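You operate a simulated robot arm through the tools that you are given. There is no shell and no other tool. Be economical: measure what you need, move in short steps, check, and stop when the job is done.

Carry out the task below with a simulated robot arm. There is one attempt and no reset: what you move stays moved.

Task
Clamp the pane that the pink card names in the foam holder; mark it PACKED.
Fine: free the black catch, yellow slider in, then lock the catch again; the tally slider of its colour.
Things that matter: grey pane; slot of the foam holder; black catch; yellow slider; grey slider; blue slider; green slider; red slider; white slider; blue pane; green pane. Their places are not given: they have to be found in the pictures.

The check looks at the end state, three seconds after you hand in, the way a careful person would. Anything else that was tipped, shoved, dropped, spilled or broken makes it a failure.

Robot
A 6-joint arm with a two-finger parallel gripper, fixed in place. Base frame: the origin is at the foot of the arm, x ahead of it, y to its left, z up; the work surface is at about z = 0.846. Lengths are in m, angles in degrees, forces in N, time in s.
With the tool pointing down near the work surface it reaches from about 0.26 to 0.68 m from the base axis. Its first joint turns from -66.0 to 66.0 degrees. Payload 2.9 kg.
The tool frame sits at the grasp point between the pads (the TCP): z along the fingers, y along the line on which they close. The tips reach 0.03 m beyond it. Largest opening 0.11 m; finger width 0.02, thickness 0.01; the body of the gripper, 0.048 by 0.112 m, starts 0.055 m behind the TCP.
Orientation is that of the tool frame in the base frame, as a unit quaternion [x, y, z, w]. With the fingers straight down and closing along the base's y, the tool's x points along the base's -x, its y along +y and its z along -z.

Tools
- The arm moves only by the tool jog_arm. Its argument "steps" is text: rows parted by semicolons, each of 7 numbers parted by spaces: the turn, a rotation vector about the tool's x, y, z in units of 5 degrees (1.0 is 5 degrees), then the shift along the tool's x, y, z in units of 50 mm (1.0 is 50 mm), then the opening, from 0 (shut) to 1 (fully open). In form: ax ay az x y z fingers; .... A call has 1 to 12 rows; each row shifts and turns the commanded pose from where the row before left it, along the tool's axes as they then stand. A call with a number of a shift or a turn outside -1 to 1 is refused whole. Each row takes 0.2 s and may step no farther than 0.05 m and 8.6 degrees from the row before; otherwise, or with a gripper value out of range, the whole call is refused. A pose out of reach is approached as far as the arm can. The call stops where the force on the tool passes 40 N (or 10 N more than at its start, if that is more) or the arm is blocked; 0.2 s more then pass. The fingers move at their own pace (about 0.108 m/s each) and stop on an object; they squeeze with about 36 N. The grip force told is the motor's: it shows also when the fingers shut on nothing. Time passes only in rows, and 0.2 s behind the last, so rows that do not move let the fingers close. It gives the time, the measured TCP pose, the force on the tool (base axes), the opening and the grip force at its end, in the units of the frame above (readings bear some noise).
- Cameras (640 x 400 px; columns grow to the right, rows downward): "scene" is fixed at [0.0854, 0.436, 1.3961]; the picture's right is [-0.71, -0.71, 0.00], its down [-0.33, 0.33, -0.89] and it looks along [0.63, -0.63, -0.46] (base axes); focal length 276 px, centre (320, 200). "wrist" rides on the gripper at [-0.036, 0, -0.057] in the tool frame; the picture's right is [0.00, -1.00, 0.00], its down [0.97, 0.00, -0.24] and it looks along [0.24, 0.00, 0.97] (tool axes); focal length 218 px, centre (320, 200).
- capture(camera): a new picture of that camera. No time passes.
- measure_at(camera, pixels): for up to 12 pixels [column, row] of the newest picture of that camera ("zoom" is the newest enlarged one), the place [x, y, z] in the base frame of the surface seen there, good to about 0.002 m. No time passes.
- enlarge(camera, box): a new picture of the part [left, top, right, bottom] of that camera's present view, enlarged. No time passes.
- job_done(): hands the job in; it is judged then, once.

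Go step by step. Measure first, check grasps and placings, and put right what went wrong. The budget is 80 turns and 38 pictures, counting those below and the enlarged ones. Unless the task says otherwise, let go and move clear before handing in, and close with one line.

The tools are called after "Request:" by a JSON object that holds its "name" and its "arguments". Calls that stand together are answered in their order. jog_arm: Moves the arm, as the interface text tells. Its arguments: {"type":"object","properties":{"steps":{"type":"string"}},"required":["steps"]} The other tools are called the same way: capture (camera) takes a picture; measure_at (camera, pixels) gives the place of the surface under pixels of a picture; enlarge (camera, box) takes an enlarged picture of a part of a camera's view; job_done () hands the job in.

At the start:

```text
t: 0.0
eef_pos: [0.3496, 0.1275, 1.2199]
orientation: [-0.001, 1.0, 0.0, 0.0]
ft_force: [0.8, 0.2, 0.0]
finger_gap: 0.11
gripper_force: 0.0
```

scene: 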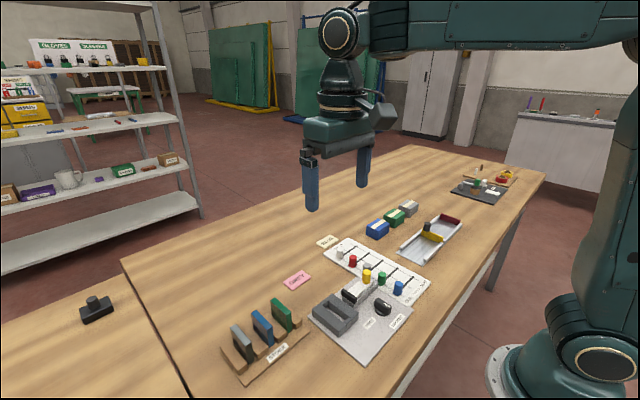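
wrist: 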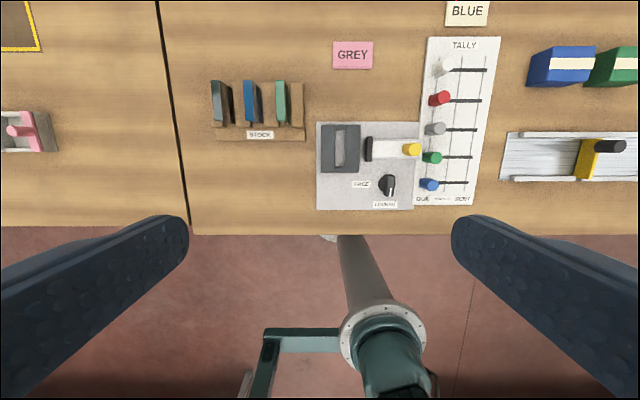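

The pink card at wrist (352,55) reads GREY; the cream card reads BLUE. I enlarge the work area to see the details.

Request:
{"name": "enlarge", "arguments": {"camera": "wrist", "box": [200, 60, 360, 220]}}

Request:
{"name": "enlarge", "arguments": {"camera": "wrist", "box": [310, 30, 510, 220]}}

Request:
{"name": "enlarge", "arguments": {"camera": "scene", "box": [210, 225, 440, 385]}}

Request:
{"name": "measure_at", "arguments": {"camera": "wrist", "pixels": [[221, 100], [216, 82], [253, 100], [340, 148], [340, 130], [369, 148], [411, 149], [387, 183], [390, 192], [436, 129], [477, 130], [352, 55]]}}

```text
2.50 times, centred on (280, 140) of wrist
```

zoom: 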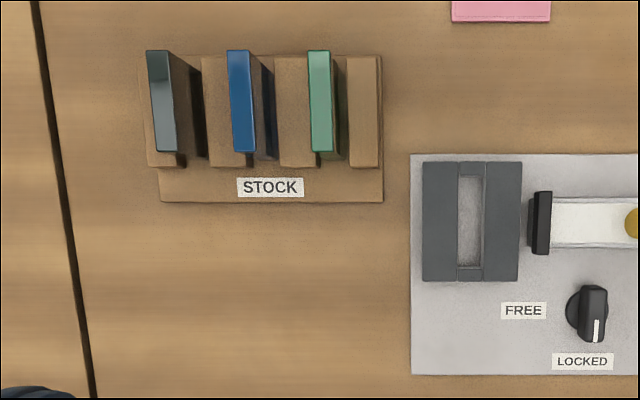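

```text
2.11 times, centred on (410, 125) of wrist
```

zoom: 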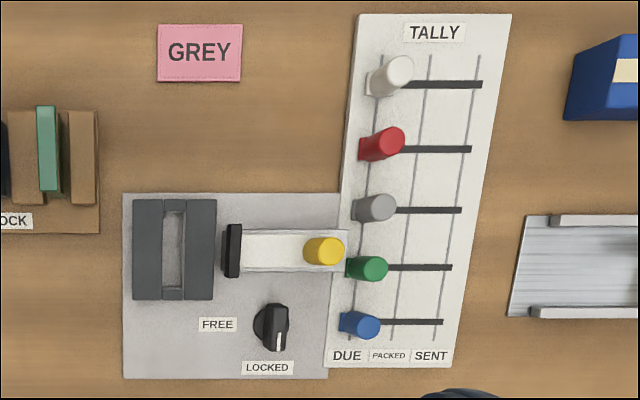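

```text
2.50 times, centred on (325, 305) of scene
```

zoom: 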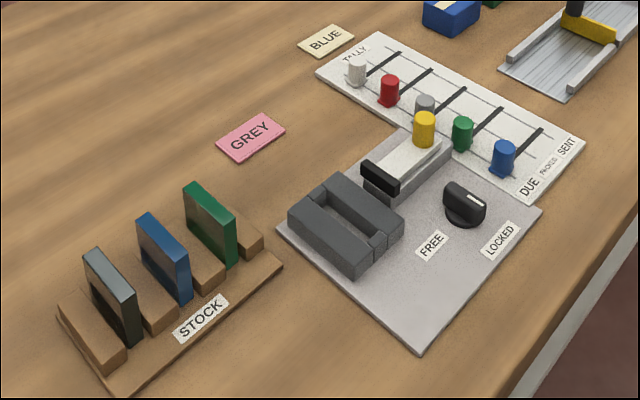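

```text
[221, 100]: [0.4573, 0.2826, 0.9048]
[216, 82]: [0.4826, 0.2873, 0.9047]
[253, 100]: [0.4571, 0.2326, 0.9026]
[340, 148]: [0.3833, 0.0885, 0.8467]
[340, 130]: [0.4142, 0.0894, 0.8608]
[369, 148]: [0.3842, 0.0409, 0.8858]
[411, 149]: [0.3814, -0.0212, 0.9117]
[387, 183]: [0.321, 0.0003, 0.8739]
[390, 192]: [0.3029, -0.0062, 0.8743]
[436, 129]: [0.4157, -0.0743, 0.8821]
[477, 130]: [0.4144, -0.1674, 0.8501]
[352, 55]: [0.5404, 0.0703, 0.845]
```

Grey pane sits at about (0.47, 0.285), slot at (0.383, 0.0885), catch at (0.31, 0), yellow knob at (0.38, -0.02), grey slider at (0.415, -0.075). I move nearer over the stock for finer measurement.

Request:
{"name": "jog_arm", "arguments": {"steps": "0 0 0 -0.35 0.5 0.6 0.6; 0 0 0 -0.35 0.5 0.6 0.6; 0 0 0 -0.35 0.5 0.6 0.5; 0 0 0 -0.35 0.5 0.6 0.4; 0 0 0 0 0 0 0.4"}}

Request:
{"name": "capture", "arguments": {"camera": "wrist"}}

```text
t: 1.2
eef_pos: [0.4191, 0.2273, 1.0981]
orientation: [0.0, 1.0, 0.0, 0.0]
ft_force: [1.0, 0.2, 1.1]
finger_gap: 0.0439
gripper_force: 0.1
```

```text
32 pictures are left
```

wrist: 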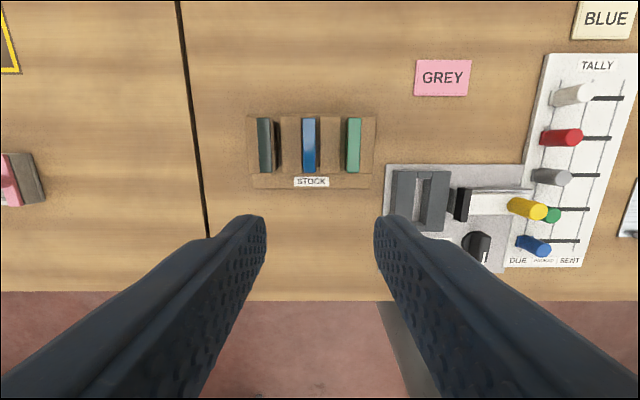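

The stock is seen near (310,145). I enlarge it and measure the grey pane's edges.

Request:
{"name": "enlarge", "arguments": {"camera": "wrist", "box": [240, 105, 384, 195]}}

Request:
{"name": "measure_at", "arguments": {"camera": "wrist", "pixels": [[262, 119], [260, 145], [262, 170], [269, 145], [277, 145], [290, 145], [309, 145], [353, 145], [253, 145], [310, 182]]}}

```text
4.44 times, centred on (312, 150) of wrist
```

zoom: 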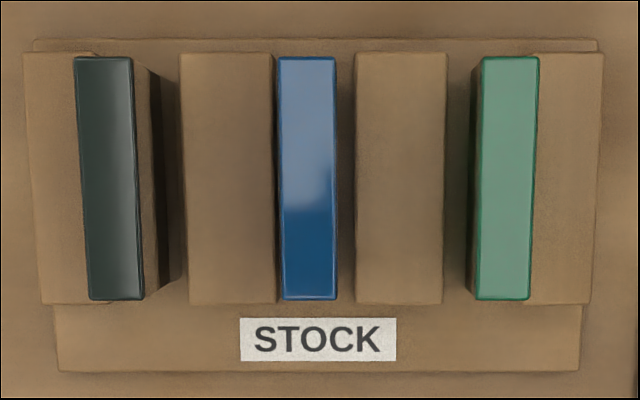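

```text
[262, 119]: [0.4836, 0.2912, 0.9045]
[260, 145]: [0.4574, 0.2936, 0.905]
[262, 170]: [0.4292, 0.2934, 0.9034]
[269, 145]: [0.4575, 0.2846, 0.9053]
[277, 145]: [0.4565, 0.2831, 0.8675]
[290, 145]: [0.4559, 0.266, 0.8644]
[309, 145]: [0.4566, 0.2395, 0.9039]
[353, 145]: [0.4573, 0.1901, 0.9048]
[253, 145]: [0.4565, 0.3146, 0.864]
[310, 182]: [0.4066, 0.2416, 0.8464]
```

Grey pane: centre about (0.4565, 0.289), 0.015 thick, top 0.905, ridges at 0.864. Now the holder from a view overhead.

Request:
{"name": "jog_arm", "arguments": {"steps": "0 0 0 0.2 -0.9 0 0.4; 0 0 0 0.2 -0.9 0 0.4; 0 0 0 0.2 -0.9 0 0.4; 0 0 0 0.2 -0.7 0 0.4; 0 0 0 0 0 0 0.4"}}

Request:
{"name": "enlarge", "arguments": {"camera": "wrist", "box": [240, 80, 432, 200]}}

Request:
{"name": "capture", "arguments": {"camera": "wrist"}}

```text
t: 2.4
eef_pos: [0.3807, 0.0559, 1.1016]
orientation: [0.0, 1.0, 0.0, 0.001]
ft_force: [-0.3, -0.1, -0.2]
finger_gap: 0.044
gripper_force: 0.0
```

```text
3.33 times, centred on (336, 140) of wrist
```

zoom: 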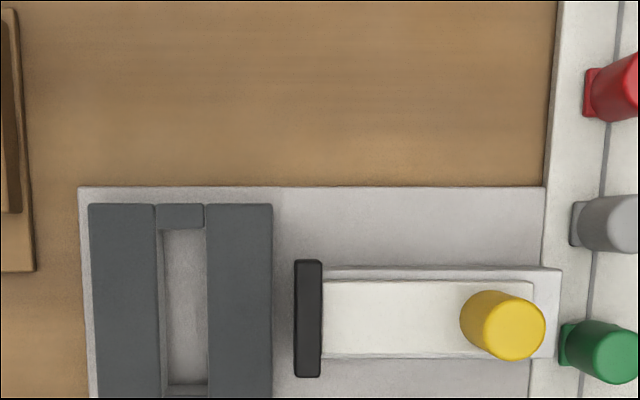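

```text
29 pictures are left
```

wrist: 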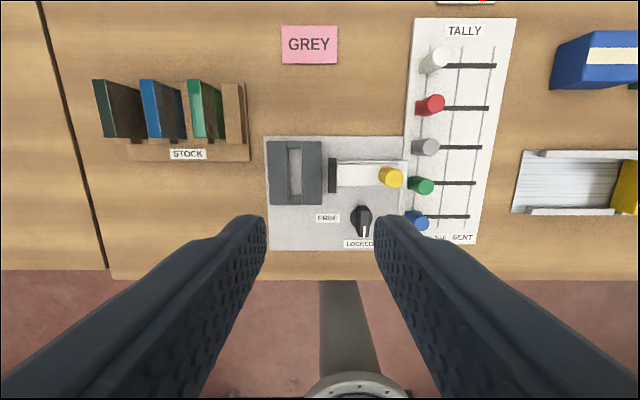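

Request:
{"name": "enlarge", "arguments": {"camera": "wrist", "box": [256, 130, 416, 250]}}

Request:
{"name": "measure_at", "arguments": {"camera": "wrist", "pixels": [[277, 160], [294, 145], [294, 170], [294, 202], [312, 160], [316, 160], [332, 174], [355, 174], [390, 178], [361, 215], [362, 230], [402, 174]]}}

Request:
{"name": "enlarge", "arguments": {"camera": "scene", "box": [300, 260, 420, 360]}}

```text
3.33 times, centred on (336, 190) of wrist
```

zoom: 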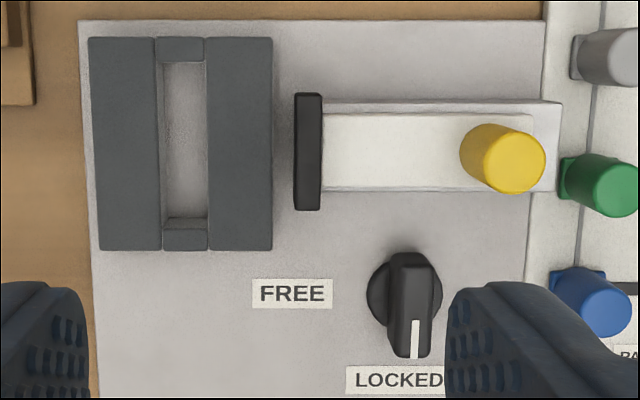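

```text
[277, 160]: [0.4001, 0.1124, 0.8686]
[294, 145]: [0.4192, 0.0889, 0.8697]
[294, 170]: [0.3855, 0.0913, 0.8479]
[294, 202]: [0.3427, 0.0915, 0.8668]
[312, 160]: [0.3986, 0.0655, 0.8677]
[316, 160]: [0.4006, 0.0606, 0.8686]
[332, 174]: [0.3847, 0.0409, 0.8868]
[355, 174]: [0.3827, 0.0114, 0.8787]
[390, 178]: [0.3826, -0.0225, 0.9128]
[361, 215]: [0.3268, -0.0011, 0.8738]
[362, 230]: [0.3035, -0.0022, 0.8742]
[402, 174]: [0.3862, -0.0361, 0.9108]
```

```text
4.00 times, centred on (360, 310) of scene
```

zoom: 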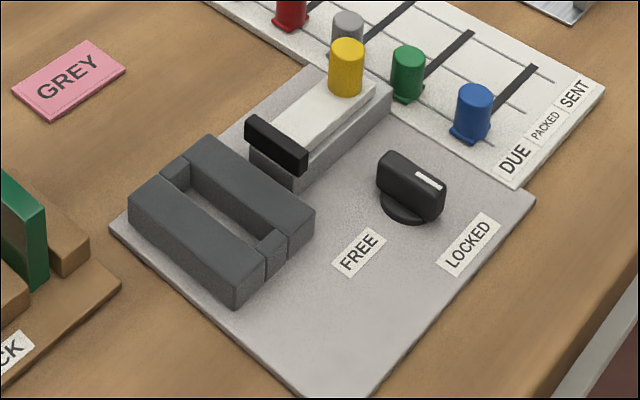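

Slot: x 0.347–0.414, y 0.079–0.098, foam top 0.8685, floor 0.848; catch points at LOCKED. I go above the grey pane first.

Request:
{"name": "jog_arm", "arguments": {"steps": "0 0 0 -0.253 0.777 0.4 0.4; 0 0 0 -0.253 0.777 0.4 0.4; 0 0 0 -0.253 0.777 0.4 0.4; 0 0 0 -0.253 0.777 0.4 0.4; 0 0 0 -0.253 0.777 0.4 0.4; 0 0 0 -0.253 0.777 0.4 0.4; 0 0 0 0 0 0 0.4"}}

Request:
{"name": "capture", "arguments": {"camera": "wrist"}}

```text
t: 4.0
eef_pos: [0.4551, 0.2919, 0.9804]
orientation: [0.0, 1.0, 0.0, 0.001]
ft_force: [0.3, 0.1, 0.8]
finger_gap: 0.0443
gripper_force: 0.1
```

```text
26 pictures are left
```

wrist: 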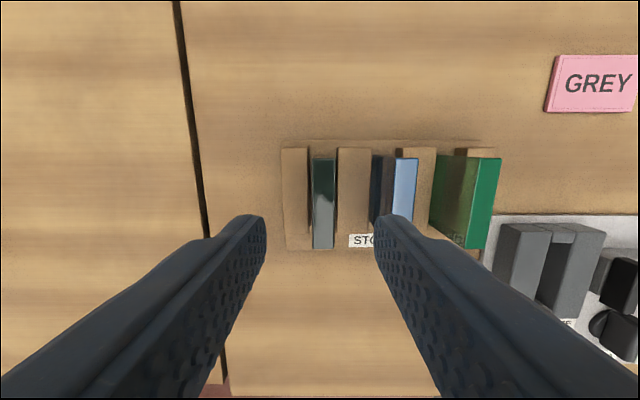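

The pane is centred between the fingers (columns 312–335). Descend to 0.908 and grip.

Request:
{"name": "jog_arm", "arguments": {"steps": "0 0 0 -0.02 -0.03 0.5 0.4; 0 0 0 0 0 0.5 0.4; 0 0 0 0 0 0.44 0.4; 0 0 0 0 0 0 0.4; 0 0 0 0 0 0 0; 0 0 0 0 0 0 0; 0 0 0 0 0 0 0"}}

Request:
{"name": "capture", "arguments": {"camera": "wrist"}}

```text
t: 5.6
eef_pos: [0.455, 0.2882, 0.9056]
orientation: [0.0, 1.0, 0.0, 0.0]
ft_force: [0.9, -0.6, -0.3]
finger_gap: 0.0147
gripper_force: 36.4
```

```text
25 pictures are left
```

wrist: 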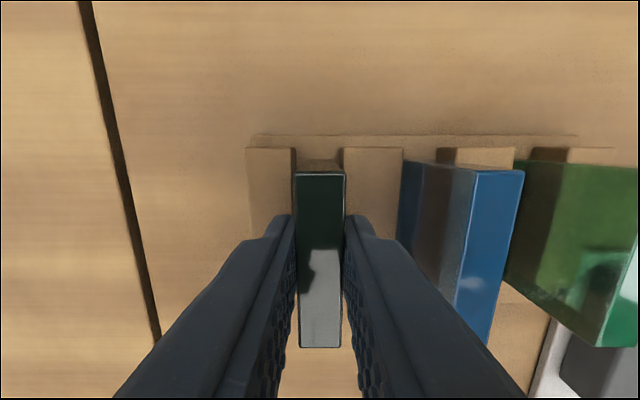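

Gripped (gap 0.0147, 36 N). Lift straight up and measure the pane's ends in hand.

Request:
{"name": "jog_arm", "arguments": {"steps": "0 0 0 0 0 -0.4 0; 0 0 0 0 0 -0.7 0; 0 0 0 0 0 -0.8 0; 0 0 0 0 0 0 0"}}

Request:
{"name": "capture", "arguments": {"camera": "wrist"}}

Request:
{"name": "measure_at", "arguments": {"camera": "wrist", "pixels": [[320, 176], [320, 260], [320, 343], [320, 172]]}}

Request:
{"name": "enlarge", "arguments": {"camera": "scene", "box": [180, 220, 340, 360]}}

```text
t: 6.6
eef_pos: [0.4563, 0.2883, 1.0034]
orientation: [0.0, 1.0, 0.0, 0.0]
ft_force: [0.4, 1.0, -2.0]
finger_gap: 0.0147
gripper_force: 35.6
```

```text
24 pictures are left
```

wrist: 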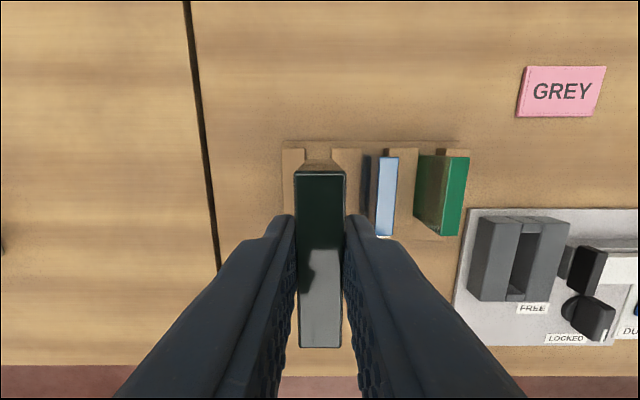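

```text
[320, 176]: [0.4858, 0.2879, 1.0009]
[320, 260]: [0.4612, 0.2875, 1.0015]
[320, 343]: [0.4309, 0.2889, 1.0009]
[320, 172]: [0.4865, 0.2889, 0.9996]
```

```text
2.86 times, centred on (260, 290) of scene
```

zoom: 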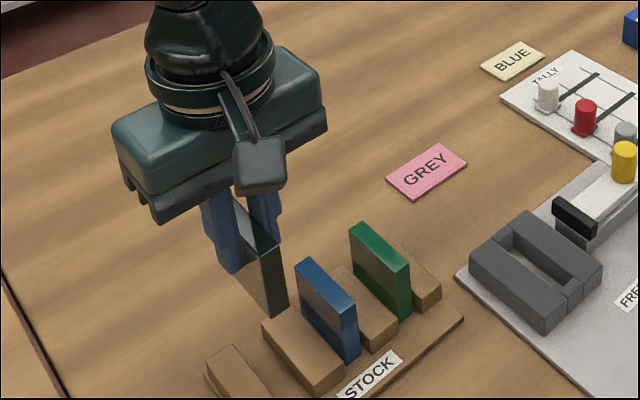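

Pane held square; its centre is 0.002 ahead of the TCP. Carry it over the slot at this height.

Request:
{"name": "measure_at", "arguments": {"camera": "zoom", "pixels": [[284, 314], [276, 313], [278, 260]]}}

Request:
{"name": "jog_arm", "arguments": {"steps": "0 0 0 0.312 -0.8 0 0; 0 0 0 0.312 -0.8 0 0; 0 0 0 0.312 -0.8 0 0; 0 0 0 0.312 -0.8 0 0; 0 0 0 0.312 -0.8 0 0; 0 0 0 0 0 0 0; 0 0 0 0 0 0 0"}}

Request:
{"name": "capture", "arguments": {"camera": "wrist"}}

```text
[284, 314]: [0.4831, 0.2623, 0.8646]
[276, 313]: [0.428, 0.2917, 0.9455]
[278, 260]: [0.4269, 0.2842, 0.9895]
```

```text
t: 8.2
eef_pos: [0.3801, 0.0888, 0.9993]
orientation: [0.0, 1.0, 0.0, -0.001]
ft_force: [0.0, -0.6, -1.2]
finger_gap: 0.0146
gripper_force: 36.2
```

```text
22 pictures are left
```

wrist: 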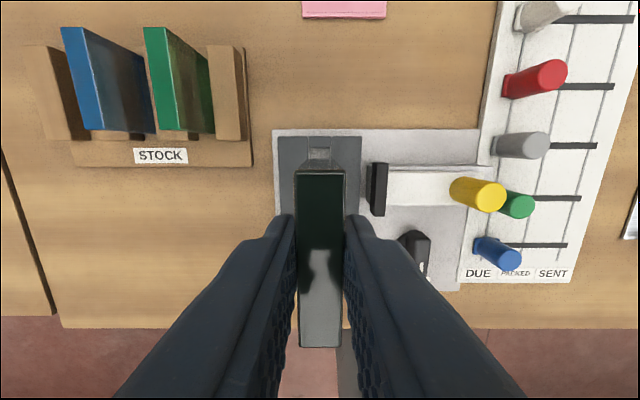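

Foam edges at columns 278 and 361 centre at 319.5, matching the pane (296–346). Lower to just above the foam and look.

Request:
{"name": "jog_arm", "arguments": {"steps": "0 0 0 0 0 0.5 0; 0 0 0 0 0 0.5 0; 0 0 0 0 0 0.3 0; 0 0 0 0 0 0 0; 0 0 0 0 0 0 0"}}

Request:
{"name": "enlarge", "arguments": {"camera": "wrist", "box": [250, 80, 410, 180]}}

Request:
{"name": "enlarge", "arguments": {"camera": "scene", "box": [290, 240, 420, 360]}}

```text
t: 9.4
eef_pos: [0.3774, 0.0897, 0.9376]
orientation: [0.0, 1.0, 0.0, 0.0]
ft_force: [0.5, -0.4, -1.7]
finger_gap: 0.0143
gripper_force: 36.1
```

```text
4.00 times, centred on (330, 130) of wrist
```

zoom: 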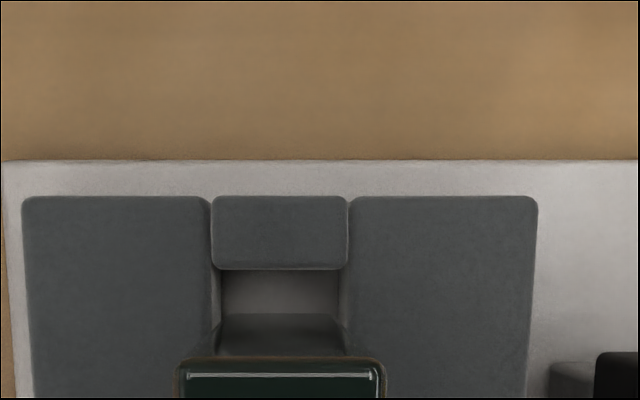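

```text
3.33 times, centred on (355, 300) of scene
```

zoom: 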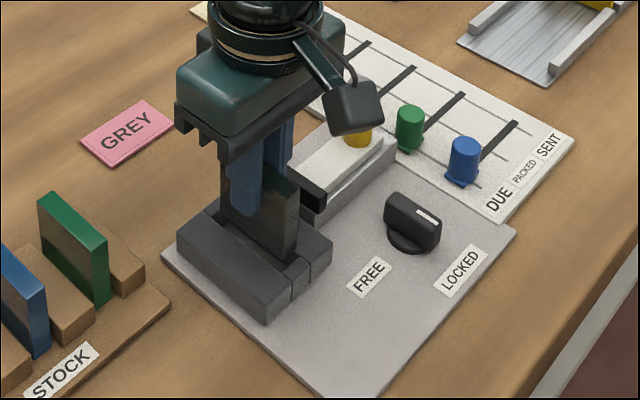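

Slot (213–347) and pane (175–385) share a centre at zoom column 280. Lower into the slot slowly.

Request:
{"name": "jog_arm", "arguments": {"steps": "0 0 0 0 0 0.2 0; 0 0 0 0 0 0.2 0; 0 0 0 0 0 0.15 0; 0 0 0 0 0 0 0; 0 0 0 0 0 0 0"}}

Request:
{"name": "enlarge", "arguments": {"camera": "scene", "box": [290, 240, 420, 360]}}

```text
t: 10.6
eef_pos: [0.3787, 0.0888, 0.9093]
orientation: [0.0, 1.0, -0.001, 0.0]
ft_force: [0.8, 0.1, -0.5]
finger_gap: 0.0142
gripper_force: 36.7
```

```text
3.33 times, centred on (355, 300) of scene
```

zoom: 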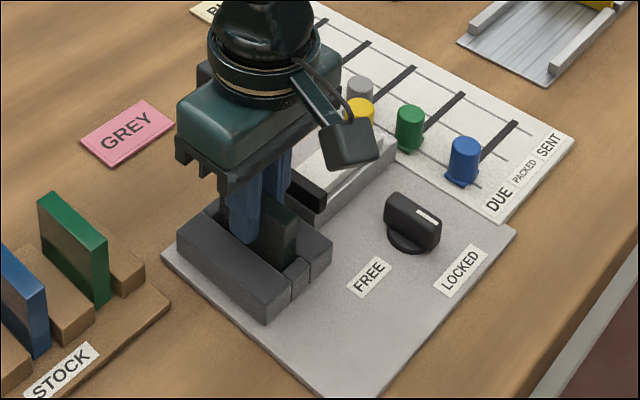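

The pane is well in the slot with no contact force; feel for the floor in 1 mm steps.

Request:
{"name": "jog_arm", "arguments": {"steps": "0 0 0 0 0 0.02 0; 0 0 0 0 0 0.02 0; 0 0 0 0 0 0.02 0; 0 0 0 0 0 0 0"}}

```text
t: 11.6
eef_pos: [0.3784, 0.0895, 0.9066]
orientation: [0.0, 1.0, 0.0, 0.0]
ft_force: [0.2, -0.9, -1.1]
finger_gap: 0.0147
gripper_force: 35.5
```

Request:
{"name": "jog_arm", "arguments": {"steps": "0 0 0 0 0 0.02 0; 0 0 0 0 0 0.02 0; 0 0 0 0 0 0 0"}}

```text
t: 12.4
eef_pos: [0.3797, 0.0894, 0.9044]
orientation: [0.001, 1.0, 0.001, 0.001]
ft_force: [-5.6, -0.7, 21.8]
finger_gap: 0.0145
gripper_force: 35.9
```

Floor contact (22 N) at TCP 0.904: the pane is seated. Release with a slight opening and rise.

Request:
{"name": "jog_arm", "arguments": {"steps": "0 0 0 0 0 -0.02 0; 0 0 0 0 0 0 0.35; 0 0 0 0 0 0 0.35; 0 0 0 0 0 -0.4 0.35; 0 0 0 0 0 -0.8 0.35; 0 0 0 0 0 -0.8 0.35; 0 0 0 0 0 -0.8 0.35; 0 0 0 0 0 0 0.35"}}

Request:
{"name": "capture", "arguments": {"camera": "wrist"}}

Request:
{"name": "enlarge", "arguments": {"camera": "scene", "box": [290, 240, 420, 360]}}

```text
t: 14.2
eef_pos: [0.3773, 0.0873, 1.0457]
orientation: [0.0, 1.0, -0.001, 0.0]
ft_force: [0.2, -0.8, 0.1]
finger_gap: 0.0384
gripper_force: 0.0
```

```text
18 pictures are left
```

wrist: 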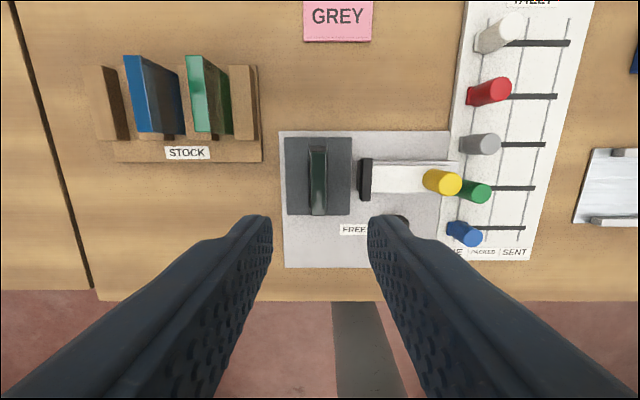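

```text
3.33 times, centred on (355, 300) of scene
```

zoom: 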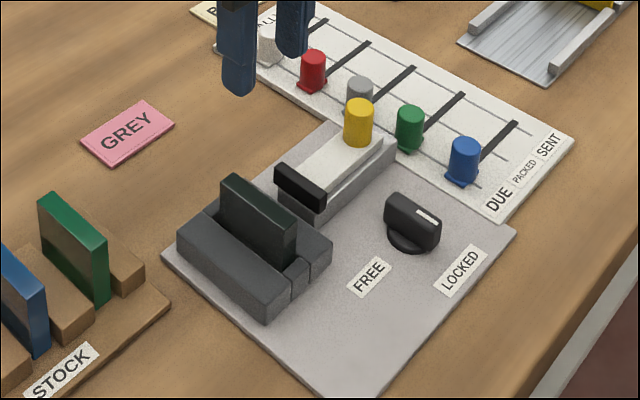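

The grey pane stands upright in the slot. Next I look at the catch from above.

Request:
{"name": "jog_arm", "arguments": {"steps": "0 0 0 0.45 -0.589 0.3 0.5; 0 0 0 0.45 -0.589 0.3 0.5; 0 0 0 0.45 -0.589 0.3 0.5; 0 0 0 0 0 0 0.5; 0 0 0 0 0 0 0.5"}}

Request:
{"name": "enlarge", "arguments": {"camera": "wrist", "box": [250, 120, 410, 240]}}

Request:
{"name": "measure_at", "arguments": {"camera": "zoom", "pixels": [[320, 200], [320, 220], [320, 240], [320, 180], [320, 160], [320, 260], [280, 200], [360, 200]]}}

```text
t: 15.4
eef_pos: [0.3102, -0.0003, 0.9993]
orientation: [0.001, 1.0, 0.0, 0.0]
ft_force: [-0.7, -1.2, 0.3]
finger_gap: 0.055
gripper_force: 0.1
```

```text
3.33 times, centred on (330, 180) of wrist
```

zoom: 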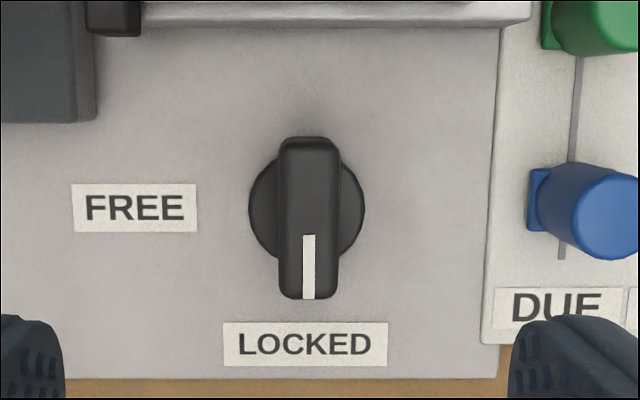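

```text
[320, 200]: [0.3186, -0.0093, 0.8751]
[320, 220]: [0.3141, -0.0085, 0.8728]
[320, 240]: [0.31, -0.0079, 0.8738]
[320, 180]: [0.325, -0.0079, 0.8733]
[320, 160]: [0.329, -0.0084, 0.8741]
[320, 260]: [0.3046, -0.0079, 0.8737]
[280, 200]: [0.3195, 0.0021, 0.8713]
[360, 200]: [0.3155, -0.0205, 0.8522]
```

Catch bar: centre (0.315, -0.006), along x, top 0.874, disc at 0.852. I go down around it and grip with the TCP on the pivot.

Request:
{"name": "jog_arm", "arguments": {"steps": "0 0 0 -0.1 -0.114 0.6 0.4; 0 0 0 0 0 0.6 0.4; 0 0 0 0 0 0.6 0.4; 0 0 0 0 0 0.42 0.4; 0 0 0 0 0 0 0.4; 0 0 0 0 0 0 0; 0 0 0 0 0 0 0; 0 0 0 0 0 0 0"}}

Request:
{"name": "capture", "arguments": {"camera": "wrist"}}

```text
t: 17.2
eef_pos: [0.3148, -0.005, 0.8886]
orientation: [0.001, 1.0, 0.0, 0.0]
ft_force: [-0.1, -3.2, -11.0]
finger_gap: 0.0154
gripper_force: 44.7
```

```text
15 pictures are left
```

wrist: 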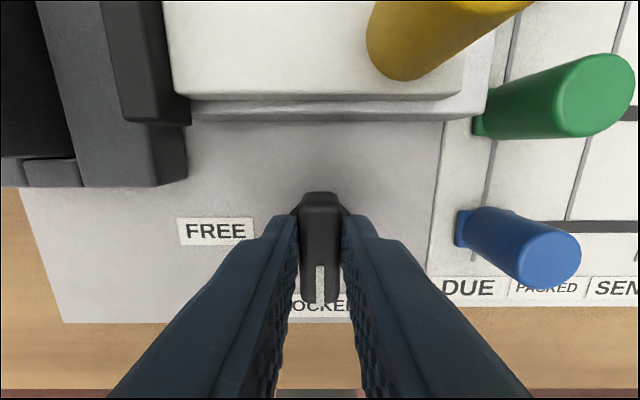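

Gripped on the bar (gap 0.0154). Turn towards FREE: positive about the tool z, first 20 degrees.

Request:
{"name": "jog_arm", "arguments": {"steps": "0 0 1 0 0 0 0; 0 0 1 0 0 0 0; 0 0 1 0 0 0 0; 0 0 1 0 0 0 0; 0 0 0 0 0 0 0"}}

Request:
{"name": "capture", "arguments": {"camera": "wrist"}}

```text
t: 18.4
eef_pos: [0.3153, -0.0047, 0.8887]
orientation: [0.176, 0.984, -0.002, -0.001]
ft_force: [-0.7, -20.4, -31.2]
finger_gap: 0.0158
gripper_force: 44.8
```

```text
14 pictures are left
```

wrist: 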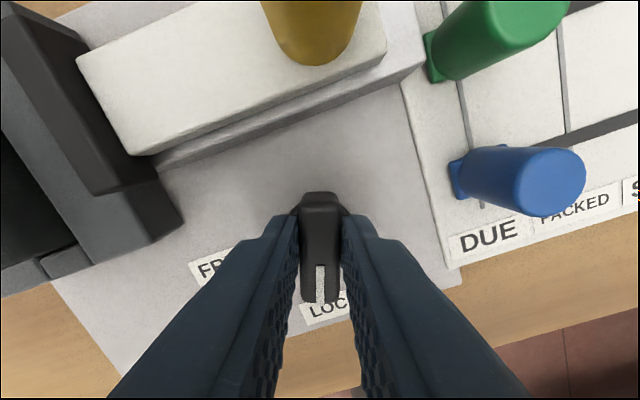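

The catch turns with the gripper, but side load has built up (-20 N y, -31 N z). I relieve it by small shifts.

Request:
{"name": "jog_arm", "arguments": {"steps": "0 0 0 -0.007 -0.019 0.03 0; 0 0 0 0 0 0 0"}}

```text
t: 19.0
eef_pos: [0.3161, -0.0054, 0.8883]
orientation: [0.174, 0.985, -0.001, -0.001]
ft_force: [-13.5, -14.4, 22.3]
finger_gap: 0.0159
gripper_force: 45.0
```

z stiffness is about 35 N/mm; raise by 0.6 mm and continue turning by 15 degrees.

Request:
{"name": "jog_arm", "arguments": {"steps": "0 0 0 0.005 -0.015 -0.012 0; 0 0 1 0 0 0 0; 0 0 1 0 0 0 0; 0 0 1 0 0 0 0; 0 0 0 0 0 0 0"}}

```text
t: 20.2
eef_pos: [0.3142, -0.0066, 0.8892]
orientation: [0.301, 0.954, -0.002, 0.0]
ft_force: [-18.3, -16.3, 23.2]
finger_gap: 0.0161
gripper_force: 45.5
```

Turned to 35 degrees; I ease the loads again while going on.

Request:
{"name": "jog_arm", "arguments": {"steps": "0 0 0 0.004 -0.018 -0.012 0; 0 0 1 0 0 0 0; 0 0 1 0 0 0 0; 0 0 1 0 0 0 0; 0 0 0 0 0 0 0"}}

```text
t: 21.4
eef_pos: [0.3142, -0.0065, 0.8877]
orientation: [0.424, 0.906, -0.001, -0.002]
ft_force: [-12.0, -18.8, -8.6]
finger_gap: 0.016
gripper_force: 45.3
```

At 50 degrees with moderate loads; continue.

Request:
{"name": "jog_arm", "arguments": {"steps": "0 0 0 -0.004 -0.02 0.003 0; 0 0 1 0 0 0 0; 0 0 1 0 0 0 0; 0 0 1 0 0 0 0; 0 0 1 0 0 0 0; 0 0 0 0 0 0 0"}}

```text
t: 22.8
eef_pos: [0.3134, -0.0079, 0.8893]
orientation: [0.575, 0.818, -0.003, -0.001]
ft_force: [-14.7, -20.7, -15.1]
finger_gap: 0.0157
gripper_force: 45.8
```

At 70 degrees; last 20 degrees.

Request:
{"name": "jog_arm", "arguments": {"steps": "0 0 0 -0.008 -0.015 0.006 0; 0 0 1 0 0 0 0; 0 0 1 0 0 0 0; 0 0 1 0 0 0 0; 0 0 1 0 0 0 0; 0 0 0 0 0 0 0"}}

Request:
{"name": "capture", "arguments": {"camera": "wrist"}}

```text
t: 24.2
eef_pos: [0.3113, -0.0087, 0.8884]
orientation: [0.708, 0.707, -0.002, -0.002]
ft_force: [-18.3, -5.5, 1.1]
finger_gap: 0.0159
gripper_force: 44.7
```

```text
13 pictures are left
```

wrist: 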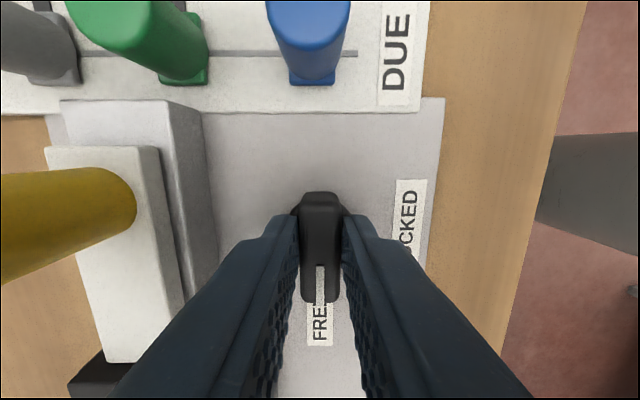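

The catch now points at FREE. Release, rise, and go to view the yellow slider.

Request:
{"name": "jog_arm", "arguments": {"steps": "0 0 0 0 0 0 0.35; 0 0 0 0 0 0 0.35; 0 0 0 0 0 -0.6 0.35; 0 0 0 0 0 -0.8 0.4; 0 0 0 -0.2 0.47 -0.4 0.45; 0 0 0 -0.2 0.47 -0.2 0.45; 0 0 0 -0.2 0.47 0 0.45; 0 0 0 0 0 0 0.45; 0 0 0 0 0 0 0.45"}}

Request:
{"name": "capture", "arguments": {"camera": "wrist"}}

Request:
{"name": "enlarge", "arguments": {"camera": "scene", "box": [310, 230, 440, 340]}}

```text
t: 26.2
eef_pos: [0.3839, -0.0397, 0.9868]
orientation: [0.707, 0.707, 0.0, 0.0]
ft_force: [-0.1, -0.5, 0.2]
finger_gap: 0.0494
gripper_force: 0.1
```

```text
12 pictures are left
```

wrist: 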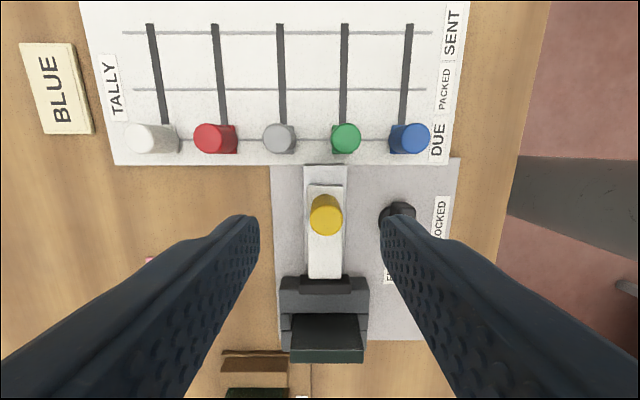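

```text
3.64 times, centred on (375, 285) of scene
```

zoom: 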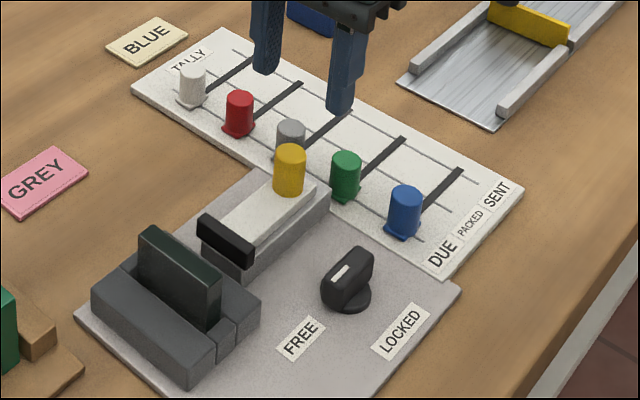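

The catch points to FREE and the view shows the tally plainly. I measure the yellow knob, grey slider and lines.

Request:
{"name": "measure_at", "arguments": {"camera": "wrist", "pixels": [[326, 215], [312, 215], [341, 215], [326, 200], [324, 286], [281, 138], [269, 138], [293, 138], [281, 88], [281, 33], [300, 89], [300, 140]]}}

Request:
{"name": "enlarge", "arguments": {"camera": "wrist", "box": [230, 20, 390, 160]}}

```text
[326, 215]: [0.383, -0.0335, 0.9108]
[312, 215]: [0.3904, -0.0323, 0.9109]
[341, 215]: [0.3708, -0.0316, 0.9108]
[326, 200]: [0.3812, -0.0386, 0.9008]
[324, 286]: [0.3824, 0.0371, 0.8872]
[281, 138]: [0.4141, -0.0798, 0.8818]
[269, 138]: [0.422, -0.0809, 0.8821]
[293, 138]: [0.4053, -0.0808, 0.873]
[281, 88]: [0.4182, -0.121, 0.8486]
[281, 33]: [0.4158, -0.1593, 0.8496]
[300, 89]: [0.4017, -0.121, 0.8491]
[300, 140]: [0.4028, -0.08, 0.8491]
```

```text
2.86 times, centred on (310, 90) of wrist
```

zoom: 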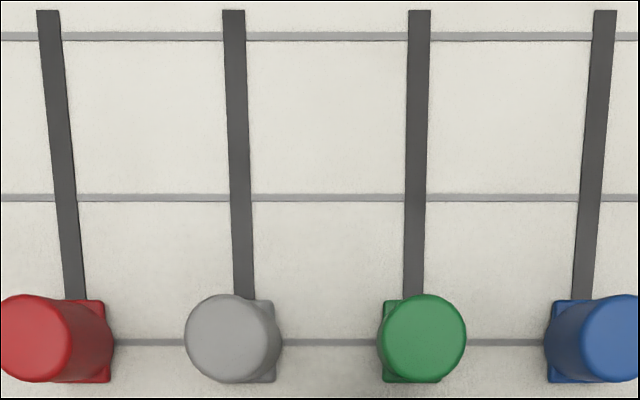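

Yellow knob centre about (0.381, -0.028), top 0.911; grey slider (0.4137, -0.080), PACKED line y -0.121. Grip the yellow knob.

Request:
{"name": "jog_arm", "arguments": {"steps": "0 0 0 0.23 -0.06 0.5 0.45; 0 0 0 0 0 0.5 0.45; 0 0 0 0 0 0.44 0.45; 0 0 0 0 0 0 0.45; 0 0 0 0 0 0 0; 0 0 0 0 0 0 0; 0 0 0 0 0 0 0"}}

Request:
{"name": "capture", "arguments": {"camera": "wrist"}}

```text
t: 27.8
eef_pos: [0.3807, -0.0271, 0.9154]
orientation: [0.707, 0.708, -0.001, 0.0]
ft_force: [-7.3, 0.9, -1.2]
finger_gap: 0.0212
gripper_force: 44.9
```

```text
9 pictures are left
```

wrist: 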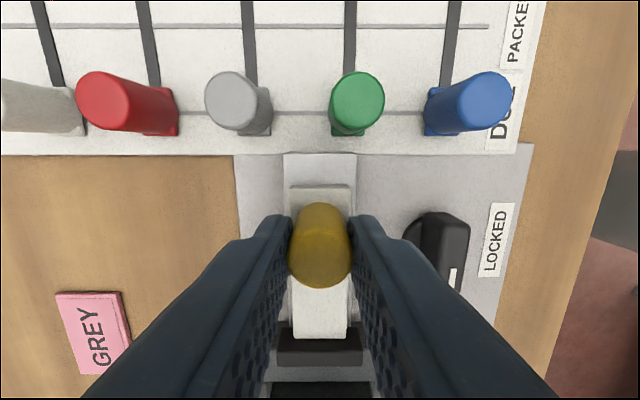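

Knob gripped (gap 0.021). Push +y by 25 mm.

Request:
{"name": "jog_arm", "arguments": {"steps": "0 0 0 0.1 0 0 0; 0 0 0 0.1 0 0 0; 0 0 0 0.1 0 0 0; 0 0 0 0.1 0 0 0; 0 0 0 0.1 0 0 0; 0 0 0 0 0 0 0"}}

```text
t: 29.2
eef_pos: [0.3801, -0.0013, 0.9152]
orientation: [0.707, 0.707, -0.001, -0.001]
ft_force: [-19.2, -1.3, 1.6]
finger_gap: 0.0207
gripper_force: 45.1
```

Slides freely. Relieve x a little and continue in 2 mm steps up to contact.

Request:
{"name": "jog_arm", "arguments": {"steps": "0 0 0 0.05 -0.012 0 0; 0 0 0 0.04 0 0 0; 0 0 0 0.04 0 0 0; 0 0 0 0 0 0 0"}}

```text
t: 30.2
eef_pos: [0.3809, 0.0052, 0.9169]
orientation: [0.707, 0.707, 0.0, 0.0]
ft_force: [-19.3, 0.1, 6.6]
finger_gap: 0.0208
gripper_force: 44.7
```

Request:
{"name": "jog_arm", "arguments": {"steps": "0 0 0 0.03 -0.01 0.0 0; 0 0 0 0.03 0 0 0; 0 0 0 0.03 0 0 0; 0 0 0 0 0 0 0"}}

Request:
{"name": "enlarge", "arguments": {"camera": "scene", "box": [310, 240, 410, 340]}}

```text
t: 31.2
eef_pos: [0.3798, 0.008, 0.9158]
orientation: [0.708, 0.706, 0.0, 0.001]
ft_force: [-20.2, -10.3, 7.0]
finger_gap: 0.0207
gripper_force: 45.3
```

```text
4.00 times, centred on (360, 290) of scene
```

zoom: 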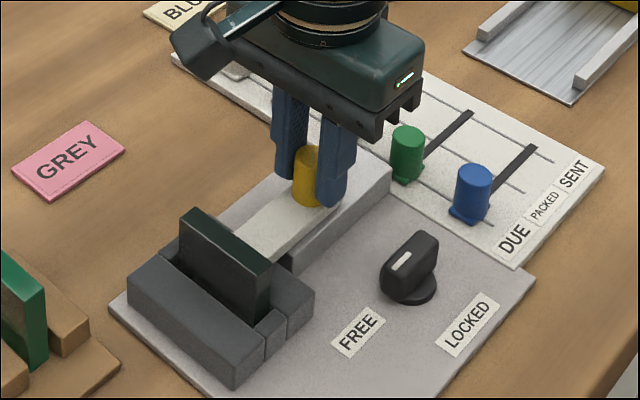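

Contact begins (Fy -10 N) with the pad at the pane. One more millimetre to confirm the stop.

Request:
{"name": "jog_arm", "arguments": {"steps": "0 0 0 0.02 0 0 0; 0 0 0 0 0 0 0; 0 0 0 0 0 0 0"}}

```text
t: 32.0
eef_pos: [0.3803, 0.0086, 0.9168]
orientation: [0.709, 0.705, -0.002, 0.001]
ft_force: [-20.1, -18.7, 14.6]
finger_gap: 0.0211
gripper_force: 44.8
```

Firm stop (19 N); the pad presses the pane. Release and go back over the catch.

Request:
{"name": "jog_arm", "arguments": {"steps": "0 0 0 0 0 0 0.4; 0 0 0 0 0 0 0.4; 0 0 0 0 0 -0.5 0.4; 0 0 0 0 0 -0.5 0.4; 0 0 0 -0.1 -0.44 0 0.4; 0 0 0 -0.1 -0.44 0 0.4; 0 0 0 -0.1 -0.44 0 0.4; 0 0 0 0 0 0 0.4; 0 0 0 0 0 0 0.4"}}

Request:
{"name": "capture", "arguments": {"camera": "wrist"}}

```text
t: 34.0
eef_pos: [0.3134, -0.0065, 0.965]
orientation: [0.707, 0.707, 0.0, 0.0]
ft_force: [-0.5, 0.9, 0.4]
finger_gap: 0.0443
gripper_force: 0.0
```

```text
7 pictures are left
```

wrist: 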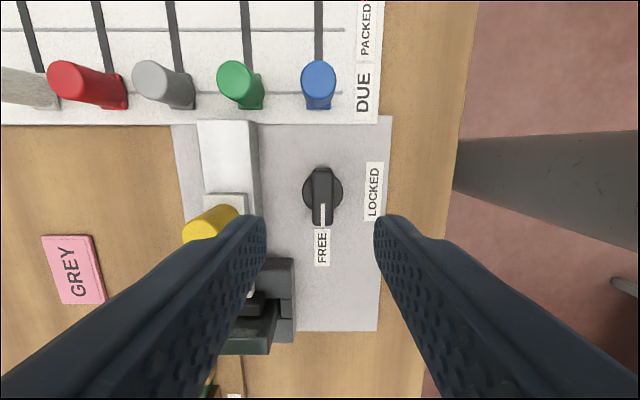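

The bar is seen at columns 311–332, rows 168–225: pivot about (0.3125, -0.008). Descend, grip, and start turning back.

Request:
{"name": "jog_arm", "arguments": {"steps": "0 0 0 -0.03 -0.02 0.6 0.4; 0 0 0 0 0 0.6 0.4; 0 0 0 0 0 0.32 0.4; 0 0 0 0 0 0 0.4; 0 0 0 0 0 0 0; 0 0 0 0 0 0 0; 0 0 0 0 0 0 0; 0 0 -1 0 0 0 0; 0 0 -1 0 0 0 0; 0 0 -1 0 0 0 0; 0 0 0 0 0 0 0"}}

```text
t: 36.4
eef_pos: [0.3128, -0.0058, 0.89]
orientation: [0.608, 0.794, 0.0, -0.002]
ft_force: [-2.2, 7.9, -34.2]
finger_gap: 0.0158
gripper_force: 44.8
```

Turning (15 degrees back). Relieve z by lowering 0.8 mm and continue.

Request:
{"name": "jog_arm", "arguments": {"steps": "0 0 0 0 0 0.018 0; 0 0 -1 0 0 0 0; 0 0 -1 0 0 0 0; 0 0 -1 0 0 0 0; 0 0 0 0 0 0 0"}}

```text
t: 37.6
eef_pos: [0.3132, -0.0063, 0.8896]
orientation: [0.499, 0.866, -0.001, -0.001]
ft_force: [-16.4, 9.3, 16.2]
finger_gap: 0.0158
gripper_force: 44.5
```

Request:
{"name": "jog_arm", "arguments": {"steps": "0 0 0 0.01 -0.006 -0.006 0; 0 0 -1 0 0 0 0; 0 0 -1 0 0 0 0; 0 0 -1 0 0 0 0; 0 0 0 0 0 0 0"}}

```text
t: 38.8
eef_pos: [0.3138, -0.0054, 0.8917]
orientation: [0.382, 0.924, 0.002, 0.001]
ft_force: [-4.2, 9.0, -2.3]
finger_gap: 0.016
gripper_force: 45.0
```

At 45 degrees with low loads; continue.

Request:
{"name": "jog_arm", "arguments": {"steps": "0 0 -1 0 0 0 0; 0 0 -1 0 0 0 0; 0 0 -1 0 0 0 0; 0 0 -1 0 0 0 0; 0 0 0 0 0 0 0"}}

```text
t: 40.0
eef_pos: [0.3133, -0.0049, 0.8892]
orientation: [0.216, 0.976, 0.001, 0.0]
ft_force: [-3.5, 13.9, -5.2]
finger_gap: 0.0158
gripper_force: 45.0
```

Request:
{"name": "jog_arm", "arguments": {"steps": "0 0 -1 0 0.005 0 0; 0 0 -1 0 0 0 0; 0 0 -1 0 0 0 0; 0 0 -1 0 0 0 0; 0 0 -1 0 0 0 0; 0 0 0 0 0 0 0"}}

Request:
{"name": "capture", "arguments": {"camera": "wrist"}}

```text
t: 41.4
eef_pos: [0.3131, -0.0047, 0.8904]
orientation: [0.0, 1.0, 0.001, 0.0]
ft_force: [-0.7, 13.7, 14.8]
finger_gap: 0.0156
gripper_force: 45.0
```

```text
6 pictures are left
```

wrist: 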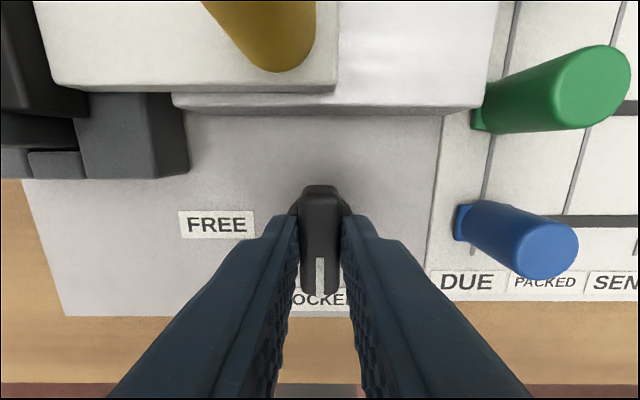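

The catch points at LOCKED again. Release, rise, and go above the grey slider.

Request:
{"name": "jog_arm", "arguments": {"steps": "0 0 0 0 0 0 0.4; 0 0 0 0 0 0 0.4; 0 0 0 0 0 -0.7 0.4; 0 0 0 0 0 -0.7 0.4; 0 0 0 -0.503 -0.378 0 0.4; 0 0 0 -0.503 -0.378 0 0.4; 0 0 0 -0.503 -0.378 0 0.4; 0 0 0 -0.503 -0.378 0 0.4; 0 0 0 0 0 0 0.4; 0 0 0 0 0 0 0.4"}}

Request:
{"name": "capture", "arguments": {"camera": "wrist"}}

```text
t: 43.6
eef_pos: [0.4139, -0.0813, 0.9615]
orientation: [0.0, 1.0, 0.0, 0.0]
ft_force: [0.4, 0.0, -0.3]
finger_gap: 0.044
gripper_force: 0.0
```

```text
5 pictures are left
```

wrist: 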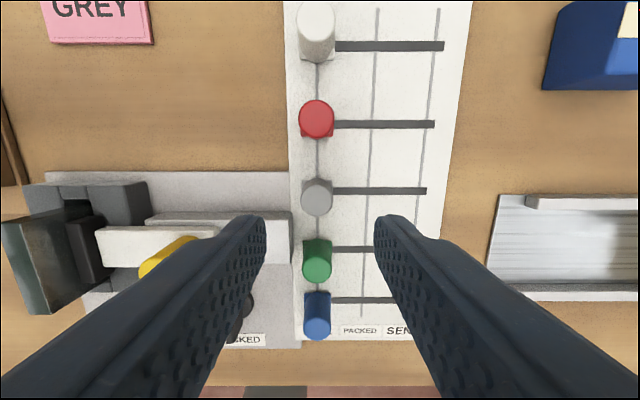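

Grey knob at (317,198), centred under the gripper. Descend and grip it.

Request:
{"name": "jog_arm", "arguments": {"steps": "0 0 0 -0.02 0.03 0.5 0.4; 0 0 0 0 0 0.5 0.4; 0 0 0 0 0 0.39 0.4; 0 0 0 0 0 0 0.4; 0 0 0 0 0 0 0; 0 0 0 0 0 0 0; 0 0 0 0 0 0 0"}}

```text
t: 45.2
eef_pos: [0.4153, -0.0796, 0.891]
orientation: [0.0, 1.0, 0.001, 0.0]
ft_force: [0.3, -0.3, -2.6]
finger_gap: 0.0204
gripper_force: 45.0
```

Gripped (gap 0.020). Slide -y by 41 mm to the PACKED line.

Request:
{"name": "jog_arm", "arguments": {"steps": "0 0 0 0 -0.2 0 0; 0 0 0 0 -0.2 0 0; 0 0 0 0 -0.2 0 0; 0 0 0 0 -0.2 0 0; 0 0 0 0 0 0 0; 0 0 0 0 0 0 0"}}

```text
t: 46.6
eef_pos: [0.4142, -0.1205, 0.8903]
orientation: [0.0, 1.0, 0.0, 0.001]
ft_force: [3.9, -0.6, 6.2]
finger_gap: 0.0205
gripper_force: 44.7
```

Now at y -0.1205. Release, rise and check.

Request:
{"name": "jog_arm", "arguments": {"steps": "0 0 0 0 0 0 0.4; 0 0 0 0 0 0 0.4; 0 0 0 0 0 -0.7 0.4; 0 0 0 0 0 -0.8 0.4; 0 0 0 0 0 -0.8 0.5; 0 0 0 0 0 -0.8 0.5; 0 0 0 0 0 0 0.5"}}

Request:
{"name": "capture", "arguments": {"camera": "wrist"}}

Request:
{"name": "enlarge", "arguments": {"camera": "scene", "box": [220, 230, 440, 370]}}

```text
t: 48.2
eef_pos: [0.4161, -0.1187, 1.0471]
orientation: [0.0, 1.0, 0.001, 0.001]
ft_force: [1.2, 0.2, 0.5]
finger_gap: 0.0549
gripper_force: 0.0
```

```text
4 pictures are left
```

wrist: 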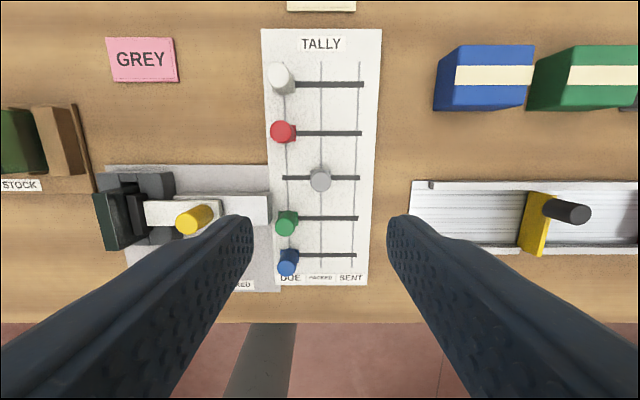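

```text
2.86 times, centred on (330, 300) of scene
```

zoom: 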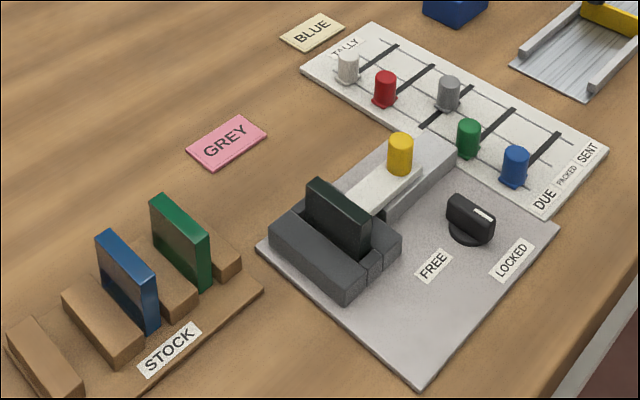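

The grey slider sits on the PACKED line (320,180) and the catch points to LOCKED. I check the pad against the pane closely.

Request:
{"name": "enlarge", "arguments": {"camera": "wrist", "box": [80, 155, 250, 265]}}

Request:
{"name": "measure_at", "arguments": {"camera": "wrist", "pixels": [[320, 180], [320, 150], [320, 235], [195, 218], [135, 212]]}}

```text
3.64 times, centred on (165, 210) of wrist
```

zoom: 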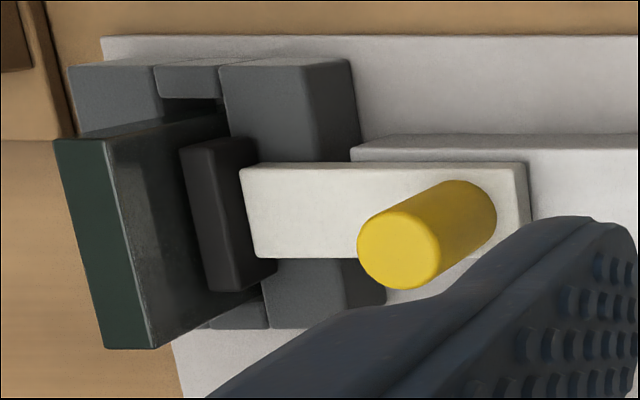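

```text
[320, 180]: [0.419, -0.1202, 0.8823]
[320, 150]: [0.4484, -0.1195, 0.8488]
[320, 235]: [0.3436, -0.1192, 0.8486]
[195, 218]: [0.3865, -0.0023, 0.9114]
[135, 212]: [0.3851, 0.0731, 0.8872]
```

The pad bears on the pane's face, the pane is upright, the catch is locked, and the slider is on the line (y -0.120). Hand in.

Request:
{"name": "job_done", "arguments": {}}

```text
The job is handed in.
```

The grey pane is clamped in the foam holder with the catch locked again, and the grey tally slider stands at PACKED.
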